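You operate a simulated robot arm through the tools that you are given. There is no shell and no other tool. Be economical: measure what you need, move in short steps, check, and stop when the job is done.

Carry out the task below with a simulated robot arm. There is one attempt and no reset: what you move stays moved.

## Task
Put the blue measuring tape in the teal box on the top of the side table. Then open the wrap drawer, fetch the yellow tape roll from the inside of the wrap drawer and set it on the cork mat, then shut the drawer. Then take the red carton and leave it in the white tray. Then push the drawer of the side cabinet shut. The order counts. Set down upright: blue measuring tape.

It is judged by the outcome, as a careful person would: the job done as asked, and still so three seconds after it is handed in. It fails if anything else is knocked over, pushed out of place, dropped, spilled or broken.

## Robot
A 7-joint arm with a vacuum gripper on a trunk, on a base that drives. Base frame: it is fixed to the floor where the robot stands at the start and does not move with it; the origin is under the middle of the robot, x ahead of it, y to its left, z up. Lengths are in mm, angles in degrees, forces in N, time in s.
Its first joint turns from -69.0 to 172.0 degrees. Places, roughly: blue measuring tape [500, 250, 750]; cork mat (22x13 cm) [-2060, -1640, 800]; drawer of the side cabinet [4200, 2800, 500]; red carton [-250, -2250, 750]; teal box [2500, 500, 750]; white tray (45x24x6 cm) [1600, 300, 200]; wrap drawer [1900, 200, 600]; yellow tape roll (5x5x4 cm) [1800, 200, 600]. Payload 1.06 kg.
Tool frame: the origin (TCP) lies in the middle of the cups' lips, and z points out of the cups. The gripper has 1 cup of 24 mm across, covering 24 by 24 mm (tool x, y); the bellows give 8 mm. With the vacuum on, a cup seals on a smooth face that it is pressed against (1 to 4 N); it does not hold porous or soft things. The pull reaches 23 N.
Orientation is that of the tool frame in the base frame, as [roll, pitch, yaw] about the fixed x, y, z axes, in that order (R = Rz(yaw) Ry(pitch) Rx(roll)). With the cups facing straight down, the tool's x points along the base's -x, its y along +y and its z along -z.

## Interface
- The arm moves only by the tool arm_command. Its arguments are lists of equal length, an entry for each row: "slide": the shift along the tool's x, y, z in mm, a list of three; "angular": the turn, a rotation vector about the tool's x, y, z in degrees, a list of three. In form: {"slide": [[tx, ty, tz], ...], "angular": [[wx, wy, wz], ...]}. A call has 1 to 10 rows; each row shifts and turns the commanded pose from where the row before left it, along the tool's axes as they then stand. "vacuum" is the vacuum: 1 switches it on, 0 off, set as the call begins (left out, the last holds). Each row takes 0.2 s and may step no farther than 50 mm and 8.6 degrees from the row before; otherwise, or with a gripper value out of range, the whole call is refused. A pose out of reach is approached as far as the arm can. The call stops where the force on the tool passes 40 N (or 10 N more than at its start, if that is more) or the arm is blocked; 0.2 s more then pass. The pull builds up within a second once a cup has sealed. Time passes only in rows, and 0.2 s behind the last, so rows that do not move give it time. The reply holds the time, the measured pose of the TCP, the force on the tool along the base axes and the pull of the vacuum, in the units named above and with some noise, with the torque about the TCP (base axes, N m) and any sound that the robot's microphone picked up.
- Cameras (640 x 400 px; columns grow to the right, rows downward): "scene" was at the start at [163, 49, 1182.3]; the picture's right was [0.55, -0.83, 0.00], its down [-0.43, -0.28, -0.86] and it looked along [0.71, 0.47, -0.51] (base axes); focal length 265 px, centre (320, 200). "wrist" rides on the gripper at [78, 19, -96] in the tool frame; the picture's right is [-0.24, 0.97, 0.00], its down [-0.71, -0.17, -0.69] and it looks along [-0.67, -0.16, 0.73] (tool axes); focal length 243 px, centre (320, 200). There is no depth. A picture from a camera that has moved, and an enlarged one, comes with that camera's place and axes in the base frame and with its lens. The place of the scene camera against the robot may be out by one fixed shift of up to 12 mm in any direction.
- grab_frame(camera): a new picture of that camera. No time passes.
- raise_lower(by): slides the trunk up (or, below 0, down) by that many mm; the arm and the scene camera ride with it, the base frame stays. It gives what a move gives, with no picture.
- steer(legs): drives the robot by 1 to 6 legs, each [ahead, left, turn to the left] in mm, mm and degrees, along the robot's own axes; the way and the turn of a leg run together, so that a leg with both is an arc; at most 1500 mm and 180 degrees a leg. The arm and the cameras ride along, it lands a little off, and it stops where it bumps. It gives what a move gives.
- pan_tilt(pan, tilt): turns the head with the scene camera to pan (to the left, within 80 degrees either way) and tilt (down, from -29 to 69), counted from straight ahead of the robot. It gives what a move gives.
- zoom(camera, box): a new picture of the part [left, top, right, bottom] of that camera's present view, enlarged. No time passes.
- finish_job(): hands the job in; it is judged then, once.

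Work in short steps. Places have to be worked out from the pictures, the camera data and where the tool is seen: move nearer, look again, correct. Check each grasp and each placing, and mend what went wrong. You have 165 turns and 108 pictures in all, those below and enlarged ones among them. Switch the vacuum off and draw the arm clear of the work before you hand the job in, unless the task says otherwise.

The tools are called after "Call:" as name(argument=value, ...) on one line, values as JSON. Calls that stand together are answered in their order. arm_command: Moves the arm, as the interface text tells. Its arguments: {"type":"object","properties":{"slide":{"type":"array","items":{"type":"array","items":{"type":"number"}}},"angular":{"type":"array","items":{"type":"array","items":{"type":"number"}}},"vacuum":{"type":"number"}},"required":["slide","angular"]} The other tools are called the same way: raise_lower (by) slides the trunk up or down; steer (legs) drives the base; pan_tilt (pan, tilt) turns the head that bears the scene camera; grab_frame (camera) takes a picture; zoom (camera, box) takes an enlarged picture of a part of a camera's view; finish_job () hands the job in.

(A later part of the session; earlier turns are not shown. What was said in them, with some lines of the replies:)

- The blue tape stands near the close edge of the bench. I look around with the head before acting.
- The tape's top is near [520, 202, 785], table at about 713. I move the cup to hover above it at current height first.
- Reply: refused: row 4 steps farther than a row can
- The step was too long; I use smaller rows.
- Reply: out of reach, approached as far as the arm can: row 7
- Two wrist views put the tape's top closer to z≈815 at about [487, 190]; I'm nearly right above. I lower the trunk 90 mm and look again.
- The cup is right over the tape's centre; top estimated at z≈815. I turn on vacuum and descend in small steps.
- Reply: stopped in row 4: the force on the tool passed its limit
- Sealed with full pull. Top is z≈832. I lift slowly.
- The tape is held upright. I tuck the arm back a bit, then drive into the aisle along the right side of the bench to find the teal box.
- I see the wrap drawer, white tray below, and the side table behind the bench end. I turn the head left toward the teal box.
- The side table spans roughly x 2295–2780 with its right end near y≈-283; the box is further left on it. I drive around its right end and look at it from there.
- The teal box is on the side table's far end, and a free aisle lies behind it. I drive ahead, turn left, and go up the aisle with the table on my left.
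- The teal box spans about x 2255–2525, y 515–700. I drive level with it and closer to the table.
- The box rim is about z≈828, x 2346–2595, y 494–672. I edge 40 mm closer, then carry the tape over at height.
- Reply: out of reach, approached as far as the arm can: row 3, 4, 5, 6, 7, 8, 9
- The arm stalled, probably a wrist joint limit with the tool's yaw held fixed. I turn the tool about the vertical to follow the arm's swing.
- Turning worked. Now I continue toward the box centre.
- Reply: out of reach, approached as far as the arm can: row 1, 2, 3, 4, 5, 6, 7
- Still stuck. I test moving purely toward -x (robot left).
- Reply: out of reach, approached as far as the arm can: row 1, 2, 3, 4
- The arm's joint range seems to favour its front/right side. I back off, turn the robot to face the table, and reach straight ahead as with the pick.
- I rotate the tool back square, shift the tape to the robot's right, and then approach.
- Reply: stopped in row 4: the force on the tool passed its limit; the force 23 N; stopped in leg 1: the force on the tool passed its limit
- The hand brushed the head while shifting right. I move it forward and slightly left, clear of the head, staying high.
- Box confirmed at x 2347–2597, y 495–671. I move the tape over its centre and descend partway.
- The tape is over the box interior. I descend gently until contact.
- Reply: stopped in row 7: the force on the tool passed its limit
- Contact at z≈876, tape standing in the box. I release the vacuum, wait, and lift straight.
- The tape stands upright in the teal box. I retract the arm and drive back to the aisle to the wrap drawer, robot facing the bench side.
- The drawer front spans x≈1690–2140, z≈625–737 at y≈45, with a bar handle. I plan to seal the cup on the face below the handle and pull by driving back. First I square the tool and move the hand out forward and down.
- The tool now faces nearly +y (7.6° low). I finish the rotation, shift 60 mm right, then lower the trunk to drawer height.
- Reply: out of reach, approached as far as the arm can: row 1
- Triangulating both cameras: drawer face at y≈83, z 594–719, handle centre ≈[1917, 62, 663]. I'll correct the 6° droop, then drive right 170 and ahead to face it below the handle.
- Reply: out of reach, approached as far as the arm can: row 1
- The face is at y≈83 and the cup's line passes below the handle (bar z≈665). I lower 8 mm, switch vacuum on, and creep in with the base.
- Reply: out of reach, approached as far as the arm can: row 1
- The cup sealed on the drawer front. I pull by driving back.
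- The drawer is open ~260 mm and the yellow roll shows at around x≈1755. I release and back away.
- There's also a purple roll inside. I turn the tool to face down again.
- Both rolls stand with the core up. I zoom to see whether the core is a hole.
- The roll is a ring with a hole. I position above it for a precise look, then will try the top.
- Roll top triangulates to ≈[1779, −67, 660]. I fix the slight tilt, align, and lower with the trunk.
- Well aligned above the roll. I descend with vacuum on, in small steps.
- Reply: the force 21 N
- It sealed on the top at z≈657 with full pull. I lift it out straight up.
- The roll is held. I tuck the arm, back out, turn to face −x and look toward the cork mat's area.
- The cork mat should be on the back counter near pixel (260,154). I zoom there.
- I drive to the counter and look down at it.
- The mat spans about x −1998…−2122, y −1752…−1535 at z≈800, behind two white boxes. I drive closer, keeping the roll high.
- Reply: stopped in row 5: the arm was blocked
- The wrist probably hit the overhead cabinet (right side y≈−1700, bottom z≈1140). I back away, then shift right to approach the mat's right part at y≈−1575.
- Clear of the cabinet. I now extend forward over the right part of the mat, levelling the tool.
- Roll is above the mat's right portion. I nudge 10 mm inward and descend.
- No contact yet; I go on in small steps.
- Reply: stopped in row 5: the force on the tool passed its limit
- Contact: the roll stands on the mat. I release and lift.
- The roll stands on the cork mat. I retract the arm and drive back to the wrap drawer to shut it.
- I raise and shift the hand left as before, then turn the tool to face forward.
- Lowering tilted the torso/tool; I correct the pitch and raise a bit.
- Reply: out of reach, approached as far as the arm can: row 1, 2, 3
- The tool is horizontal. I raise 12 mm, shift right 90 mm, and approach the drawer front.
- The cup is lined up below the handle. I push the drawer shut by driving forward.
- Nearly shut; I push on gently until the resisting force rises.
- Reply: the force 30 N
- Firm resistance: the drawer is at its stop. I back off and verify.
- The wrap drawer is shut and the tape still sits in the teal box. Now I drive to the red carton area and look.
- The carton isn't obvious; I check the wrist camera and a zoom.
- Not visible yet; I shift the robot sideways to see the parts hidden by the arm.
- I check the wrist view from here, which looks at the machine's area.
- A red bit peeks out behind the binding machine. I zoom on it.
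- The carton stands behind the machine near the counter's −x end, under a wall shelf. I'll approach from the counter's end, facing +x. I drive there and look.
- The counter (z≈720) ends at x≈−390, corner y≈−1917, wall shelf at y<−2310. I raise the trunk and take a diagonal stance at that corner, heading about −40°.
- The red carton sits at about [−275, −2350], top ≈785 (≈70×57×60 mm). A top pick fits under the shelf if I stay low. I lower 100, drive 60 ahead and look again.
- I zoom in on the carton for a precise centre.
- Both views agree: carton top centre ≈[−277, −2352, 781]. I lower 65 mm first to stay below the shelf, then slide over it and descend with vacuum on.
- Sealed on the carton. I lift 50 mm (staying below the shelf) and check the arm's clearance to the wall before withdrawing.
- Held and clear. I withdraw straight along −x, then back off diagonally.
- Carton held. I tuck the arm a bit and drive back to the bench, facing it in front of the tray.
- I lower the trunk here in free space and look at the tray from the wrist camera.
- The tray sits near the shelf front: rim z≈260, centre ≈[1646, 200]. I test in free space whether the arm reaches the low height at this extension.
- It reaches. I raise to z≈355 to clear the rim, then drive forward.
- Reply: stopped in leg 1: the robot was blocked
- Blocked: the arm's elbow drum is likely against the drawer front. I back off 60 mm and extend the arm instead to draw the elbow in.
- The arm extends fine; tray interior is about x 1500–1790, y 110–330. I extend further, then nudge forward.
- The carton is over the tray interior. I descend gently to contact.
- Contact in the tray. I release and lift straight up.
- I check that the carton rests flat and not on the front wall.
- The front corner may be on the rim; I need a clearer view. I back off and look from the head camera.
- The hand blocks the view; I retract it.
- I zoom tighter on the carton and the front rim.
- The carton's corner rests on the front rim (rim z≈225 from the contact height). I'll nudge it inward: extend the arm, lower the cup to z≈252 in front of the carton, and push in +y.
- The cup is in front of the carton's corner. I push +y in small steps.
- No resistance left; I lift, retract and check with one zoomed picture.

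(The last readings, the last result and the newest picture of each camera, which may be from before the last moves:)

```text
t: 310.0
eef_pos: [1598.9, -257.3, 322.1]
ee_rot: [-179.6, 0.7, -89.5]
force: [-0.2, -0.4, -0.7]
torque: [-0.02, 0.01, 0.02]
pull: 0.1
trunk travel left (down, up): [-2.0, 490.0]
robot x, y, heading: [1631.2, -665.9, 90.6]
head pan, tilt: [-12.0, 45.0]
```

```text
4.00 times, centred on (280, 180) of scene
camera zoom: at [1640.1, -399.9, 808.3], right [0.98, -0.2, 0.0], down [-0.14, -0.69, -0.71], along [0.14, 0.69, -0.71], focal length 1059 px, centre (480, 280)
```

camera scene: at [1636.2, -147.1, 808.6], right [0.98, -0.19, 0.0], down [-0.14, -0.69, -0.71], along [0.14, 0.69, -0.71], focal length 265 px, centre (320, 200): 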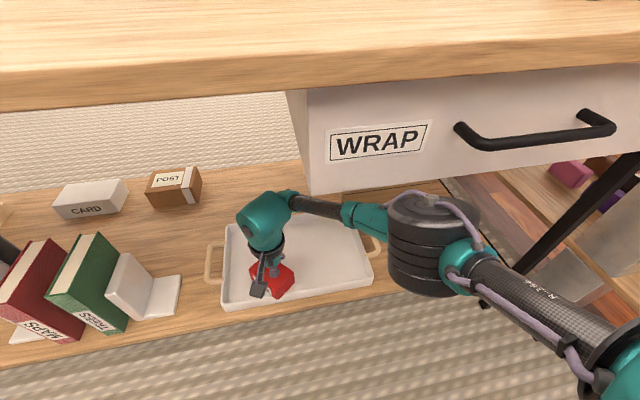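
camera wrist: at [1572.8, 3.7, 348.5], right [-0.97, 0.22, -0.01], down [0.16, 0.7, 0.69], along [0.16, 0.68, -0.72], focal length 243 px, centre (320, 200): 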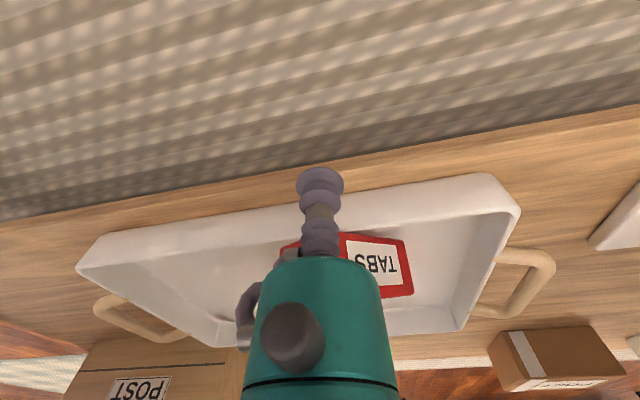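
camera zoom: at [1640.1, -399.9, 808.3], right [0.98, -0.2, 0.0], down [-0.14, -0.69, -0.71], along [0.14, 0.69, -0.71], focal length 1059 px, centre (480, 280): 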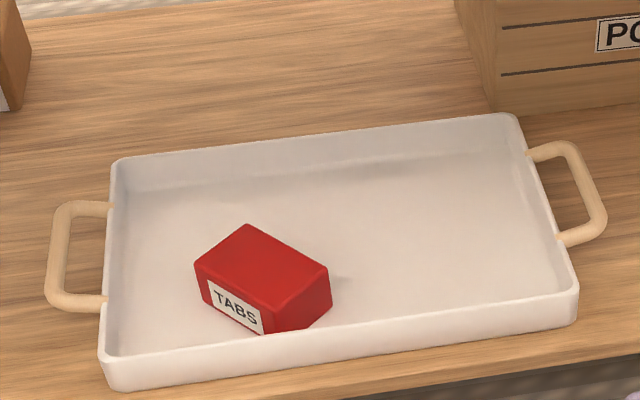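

The carton now lies flat in the tray. But the earlier zoom showed the wrap drawer had been dragged open by the arm, now apparently pushed back; I check it.

Call:
steer(legs=[[-150, 0, 0]])

Call:
pan_tilt(pan=-15, tilt=18)

Call:
grab_frame(camera="scene")

```text
t: 311.3
eef_pos: [1601.7, -405.2, 321.5]
ee_rot: [-179.5, 0.6, -89.6]
force: [-0.1, -0.7, 0.5]
torque: [0.01, 0.04, 0.02]
pull: 0.0
trunk travel left (down, up): [-2.0, 490.0]
robot x, y, heading: [1630.1, -817.6, 90.2]
head pan, tilt: [-12.0, 45.0]
```

```text
t: 312.2
eef_pos: [1601.6, -405.2, 323.1]
ee_rot: [-179.4, 0.7, -89.6]
force: [-0.7, -0.1, -0.6]
torque: [-0.01, -0.02, -0.01]
pull: 0.0
trunk travel left (down, up): [-2.0, 490.0]
robot x, y, heading: [1630.6, -819.0, 90.6]
head pan, tilt: [-15.0, 18.0]
```

```text
8 pictures are left
camera scene: at [1649.3, -537.8, 850.2], right [0.97, -0.25, 0.0], down [-0.08, -0.3, -0.95], along [0.24, 0.92, -0.31], focal length 265 px, centre (320, 200)
```

scene: 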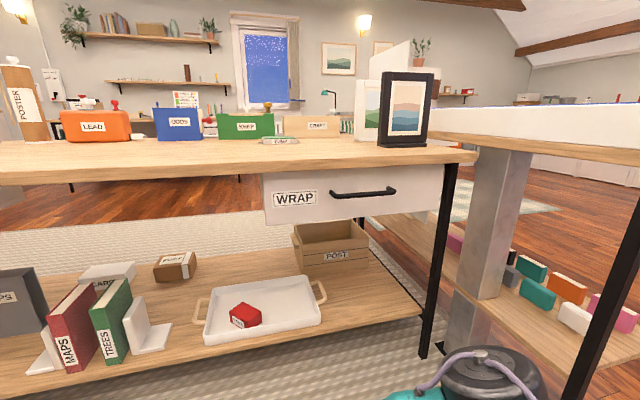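

The drawer looks shut; one zoom to be sure there's no gap.

Call:
zoom(camera="scene", box=[240, 150, 480, 250])

```text
2.67 times, centred on (360, 200) of scene
camera zoom: at [1649.3, -537.8, 850.2], right [0.97, -0.25, 0.0], down [-0.08, -0.3, -0.95], along [0.24, 0.92, -0.31], focal length 706 px, centre (213, 200)
```

zoom: 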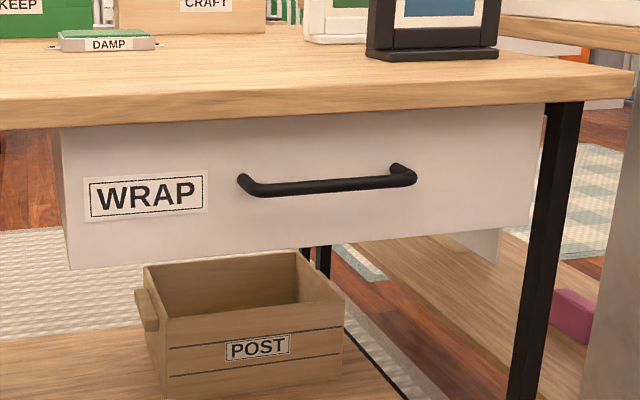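

It appears shut, but to be certain I'll press it once more with the tool horizontal (the same pose is needed for the side cabinet anyway).

Call:
raise_lower(by=75)

Call:
arm_command(slide=[[-7, 17, -38], [-7, 17, -38], [-7, 17, -38], [-7, 17, -38], [-7, 17, -38], [-7, 17, -38]], angular=[[0, 0, 0], [0, 0, 0], [0, 0, 0], [0, 0, 0], [0, 0, 0], [0, 0, 0]])

Call:
arm_command(slide=[[0, 0, 0], [0, 0, 0], [0, 0, 0], [0, 0, 0], [0, 0, 0], [0, 0, 0], [0, 0, 0], [0, 0, 0], [0, 0, 0], [0, 0, 0]], angular=[[0, -8.5, 0], [0, -8.5, 0], [0, -8.5, 0], [0, -8.5, 0], [0, -8.5, 0], [0, -8.5, 0], [0, -8.5, 0], [0, -8.5, 0], [0, -8.5, 0], [0, -8.5, 0]])

```text
t: 313.4
eef_pos: [1600.1, -406.6, 397.3]
ee_rot: [-179.5, 0.6, -89.6]
force: [-1.1, -0.7, 0.2]
torque: [0.02, -0.02, 0.0]
pull: 0.1
trunk travel left (down, up): [-77.0, 415.0]
robot x, y, heading: [1632.2, -814.6, 90.6]
head pan, tilt: [-15.0, 18.0]
```

```text
t: 314.8
eef_pos: [1496.5, -366.0, 625.7]
ee_rot: [-179.6, 0.7, -89.6]
force: [0.1, 0.3, -0.4]
torque: [0.04, 0.01, 0.0]
pull: 0.2
trunk travel left (down, up): [-77.0, 415.0]
robot x, y, heading: [1630.2, -816.6, 90.7]
head pan, tilt: [-15.0, 18.0]
```

```text
t: 317.0
eef_pos: [1500.1, -355.4, 629.1]
ee_rot: [-173.6, 85.6, -83.0]
force: [-0.6, 0.3, 1.0]
torque: [-0.01, 0.03, 0.0]
pull: 0.1
out of reach, approached as far as the arm can: row 10
trunk travel left (down, up): [-77.0, 415.0]
robot x, y, heading: [1633.1, -817.0, 90.3]
head pan, tilt: [-15.0, 18.0]
```

Now right 378 mm and forward to the drawer front.

Call:
steer(legs=[[0, -378, 0], [415, 0, 0]])

Call:
steer(legs=[[14, 0, 0]])

Call:
steer(legs=[[10, 0, 0]])

```text
t: 321.6
eef_pos: [1872.3, 67.4, 627.6]
ee_rot: [-173.6, 85.5, -82.9]
force: [0.6, 0.2, 0.5]
torque: [0.03, -0.01, -0.03]
pull: 0.0
trunk travel left (down, up): [-77.0, 415.0]
robot x, y, heading: [2001.1, -393.4, 90.8]
head pan, tilt: [-15.0, 18.0]
```

```text
t: 322.3
eef_pos: [1873.2, 80.7, 628.3]
ee_rot: [-173.5, 85.5, -83.0]
force: [0.1, -0.1, 0.6]
torque: [0.01, -0.02, -0.02]
pull: 0.0
trunk travel left (down, up): [-77.0, 415.0]
robot x, y, heading: [2003.5, -381.9, 90.7]
head pan, tilt: [-15.0, 18.0]
```

```text
t: 323.1
eef_pos: [1872.8, 89.5, 628.2]
ee_rot: [-172.7, 85.4, -82.0]
force: [4.8, -26.3, -9.5]
torque: [1.34, 0.25, 0.03]
pull: 0.0
trunk travel left (down, up): [-77.0, 415.0]
robot x, y, heading: [2002.1, -371.8, 90.7]
head pan, tilt: [-15.0, 18.0]
```

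The drawer is firmly at its stop. I back away and drive around the side table toward the side cabinet, staying facing +y.

Call:
steer(legs=[[-640, 0, 0], [0, -1220, 0], [1400, 0, 0], [900, -600, 0]])

Call:
pan_tilt(pan=-15, tilt=12)

Call:
grab_frame(camera="scene")

```text
t: 344.1
eef_pos: [3655.1, 1761.7, 626.9]
ee_rot: [-172.6, 85.3, -81.8]
force: [-0.7, -0.3, 0.1]
torque: [0.03, -0.01, 0.01]
pull: 0.1
trunk travel left (down, up): [-77.0, 415.0]
robot x, y, heading: [3790.1, 1301.4, 91.2]
head pan, tilt: [-15.0, 18.0]
```

```text
t: 344.8
eef_pos: [3654.2, 1762.1, 628.0]
ee_rot: [-172.6, 85.3, -81.8]
force: [-0.3, -0.1, 0.3]
torque: [-0.01, -0.02, 0.02]
pull: 0.0
trunk travel left (down, up): [-77.0, 415.0]
robot x, y, heading: [3787.0, 1302.8, 91.0]
head pan, tilt: [-15.0, 12.0]
```

```text
6 pictures are left
camera scene: at [3806.0, 1563.3, 923.8], right [0.97, -0.24, 0.0], down [-0.05, -0.2, -0.98], along [0.24, 0.95, -0.21], focal length 265 px, centre (320, 200)
```

scene: 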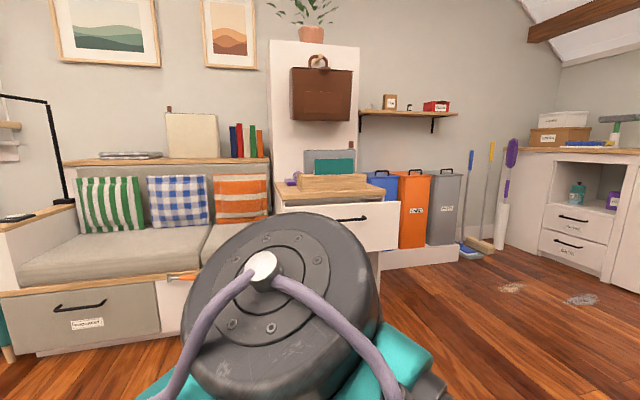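

The side cabinet's drawer stands open near [4300, 2850]. I move right and closer for a second view to triangulate.

Call:
steer(legs=[[350, -900, 0]])

Call:
pan_tilt(pan=20, tilt=20)

Call:
grab_frame(camera="scene")

```text
t: 349.8
eef_pos: [4555.8, 2124.7, 626.7]
ee_rot: [-172.6, 85.2, -81.7]
force: [-0.6, -0.2, 0.0]
torque: [0.01, 0.04, 0.0]
pull: 0.1
trunk travel left (down, up): [-77.0, 415.0]
robot x, y, heading: [4684.2, 1666.5, 91.1]
head pan, tilt: [-15.0, 12.0]
```

```text
t: 350.9
eef_pos: [4556.9, 2126.4, 627.6]
ee_rot: [-172.6, 85.3, -81.8]
force: [-0.6, -0.4, 0.7]
torque: [-0.01, 0.02, -0.03]
pull: 0.2
trunk travel left (down, up): [-77.0, 415.0]
robot x, y, heading: [4685.8, 1664.5, 90.8]
head pan, tilt: [20.0, 20.0]
```

```text
5 pictures are left
camera scene: at [4651.2, 1923.9, 910.8], right [0.93, 0.36, 0.0], down [0.12, -0.32, -0.94], along [-0.33, 0.88, -0.34], focal length 265 px, centre (320, 200)
```

scene: 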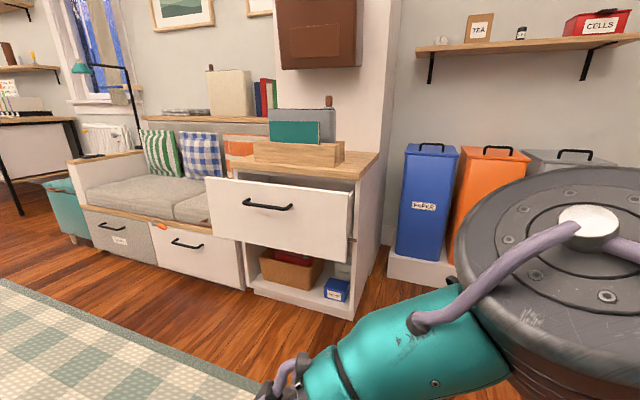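

Both views agree: handle at ≈[4208, 2616, 602], drawer face y≈2645, z 420–665, open ~215 mm. I lower to z≈550, centre on it and approach.

Call:
raise_lower(by=-74)

Call:
steer(legs=[[0, 340, 0], [440, 0, 0]])

Call:
grab_frame(camera="wrist")

```text
t: 352.0
eef_pos: [4556.0, 2136.5, 558.5]
ee_rot: [-174.7, 83.8, -83.6]
force: [0.3, 0.3, 0.2]
torque: [-0.02, 0.02, 0.0]
pull: 0.0
trunk travel left (down, up): [-3.0, 489.0]
robot x, y, heading: [4685.6, 1666.4, 90.7]
head pan, tilt: [20.0, 20.0]
```

```text
t: 356.5
eef_pos: [4208.6, 2569.6, 558.1]
ee_rot: [-174.5, 83.7, -83.5]
force: [-0.6, -0.4, 0.9]
torque: [0.01, 0.0, 0.02]
pull: 0.0
trunk travel left (down, up): [-3.0, 489.0]
robot x, y, heading: [4342.9, 2100.9, 91.0]
head pan, tilt: [20.0, 20.0]
```

```text
4 pictures are left
camera wrist: at [4192.2, 2466.4, 490.1], right [-0.97, 0.01, 0.22], down [0.17, -0.6, 0.78], along [0.14, 0.8, 0.59], focal length 243 px, centre (320, 200)
```

wrist: 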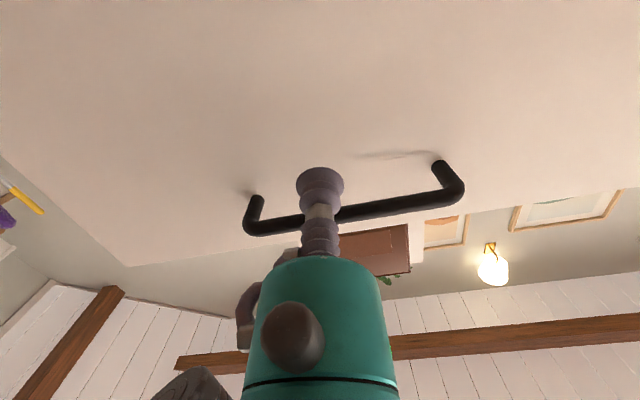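

The cup is well below the handle. I drive forward to push the drawer shut.

Call:
steer(legs=[[230, 0, 0]])

Call:
steer(legs=[[40, 0, 0]])

```text
t: 358.4
eef_pos: [4203.2, 2795.3, 554.8]
ee_rot: [-173.1, 83.1, -81.4]
force: [1.6, -5.4, 1.5]
torque: [-0.01, 0.02, 0.03]
pull: 0.0
trunk travel left (down, up): [-3.0, 489.0]
robot x, y, heading: [4338.9, 2330.7, 91.1]
head pan, tilt: [20.0, 20.0]
stopped in leg 1: the force on the tool passed its limit (the readings are from after the stop); the commanded pose is now the measured one
```

```text
t: 359.1
eef_pos: [4200.7, 2795.0, 553.4]
ee_rot: [-172.1, 82.3, -79.7]
force: [1.1, -8.0, 1.6]
torque: [-0.04, 0.06, -0.03]
pull: 0.0
trunk travel left (down, up): [-3.0, 489.0]
robot x, y, heading: [4336.5, 2338.0, 90.8]
head pan, tilt: [20.0, 20.0]
stopped in leg 1: the force on the tool passed its limit (the readings are from after the stop); the commanded pose is now the measured one
```

Firm stop at y≈2795. I back off and check whether the drawer is flush.

Call:
steer(legs=[[-450, 0, 0], [0, -340, 0]])

Call:
grab_frame(camera="scene")

```text
t: 363.7
eef_pos: [4548.1, 2354.6, 552.0]
ee_rot: [-172.0, 82.3, -79.3]
force: [-0.2, 1.1, 0.2]
torque: [-0.02, -0.01, 0.01]
pull: 0.1
trunk travel left (down, up): [-3.0, 489.0]
robot x, y, heading: [4683.6, 1894.7, 91.2]
head pan, tilt: [20.0, 20.0]
```

```text
3 pictures are left
camera scene: at [4645.4, 2169.1, 847.5], right [0.93, 0.36, 0.0], down [0.12, -0.32, -0.94], along [-0.34, 0.88, -0.34], focal length 265 px, centre (320, 200)
```

scene: 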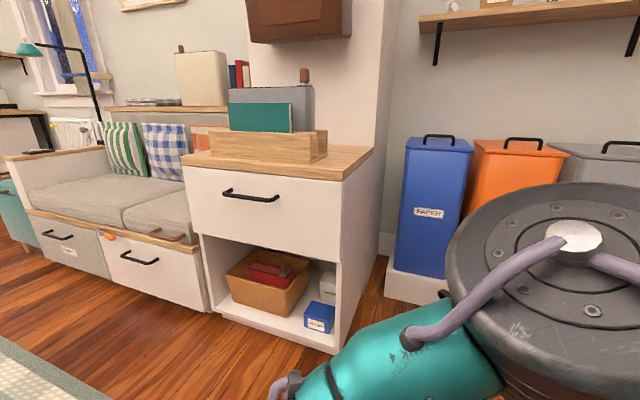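

The drawer looks shut; I zoom once on its right edge.

Call:
zoom(camera="scene", box=[170, 130, 390, 270])

```text
2.86 times, centred on (280, 200) of scene
camera zoom: at [4645.4, 2169.1, 847.5], right [0.93, 0.36, 0.0], down [0.12, -0.32, -0.94], along [-0.34, 0.88, -0.34], focal length 756 px, centre (434, 200)
```

zoom: 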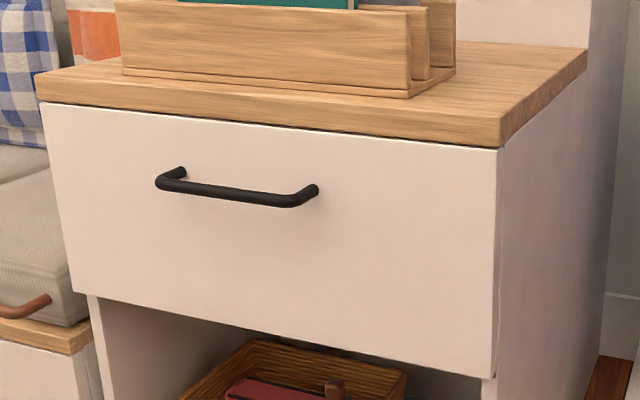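

The drawer is flush and shut, the vacuum is off and the arm is clear. I hand the job in.

Call:
finish_job()

```text
The job is handed in.
```

The job is done and handed in. The blue tape stands upright in the teal box, the yellow roll is on the cork mat, the red carton lies in the white tray, and both drawers are shut.

The wrap drawer did not stay shut the whole time. While I was placing the carton, the arm dragged it open, and a later move pushed it back. I then pressed it firmly to its stop, but I didn't look inside again, so the purple roll in there may have shifted.

The carton first came to rest with one corner on the tray's front rim. I nudged it in, and it now lies flat.
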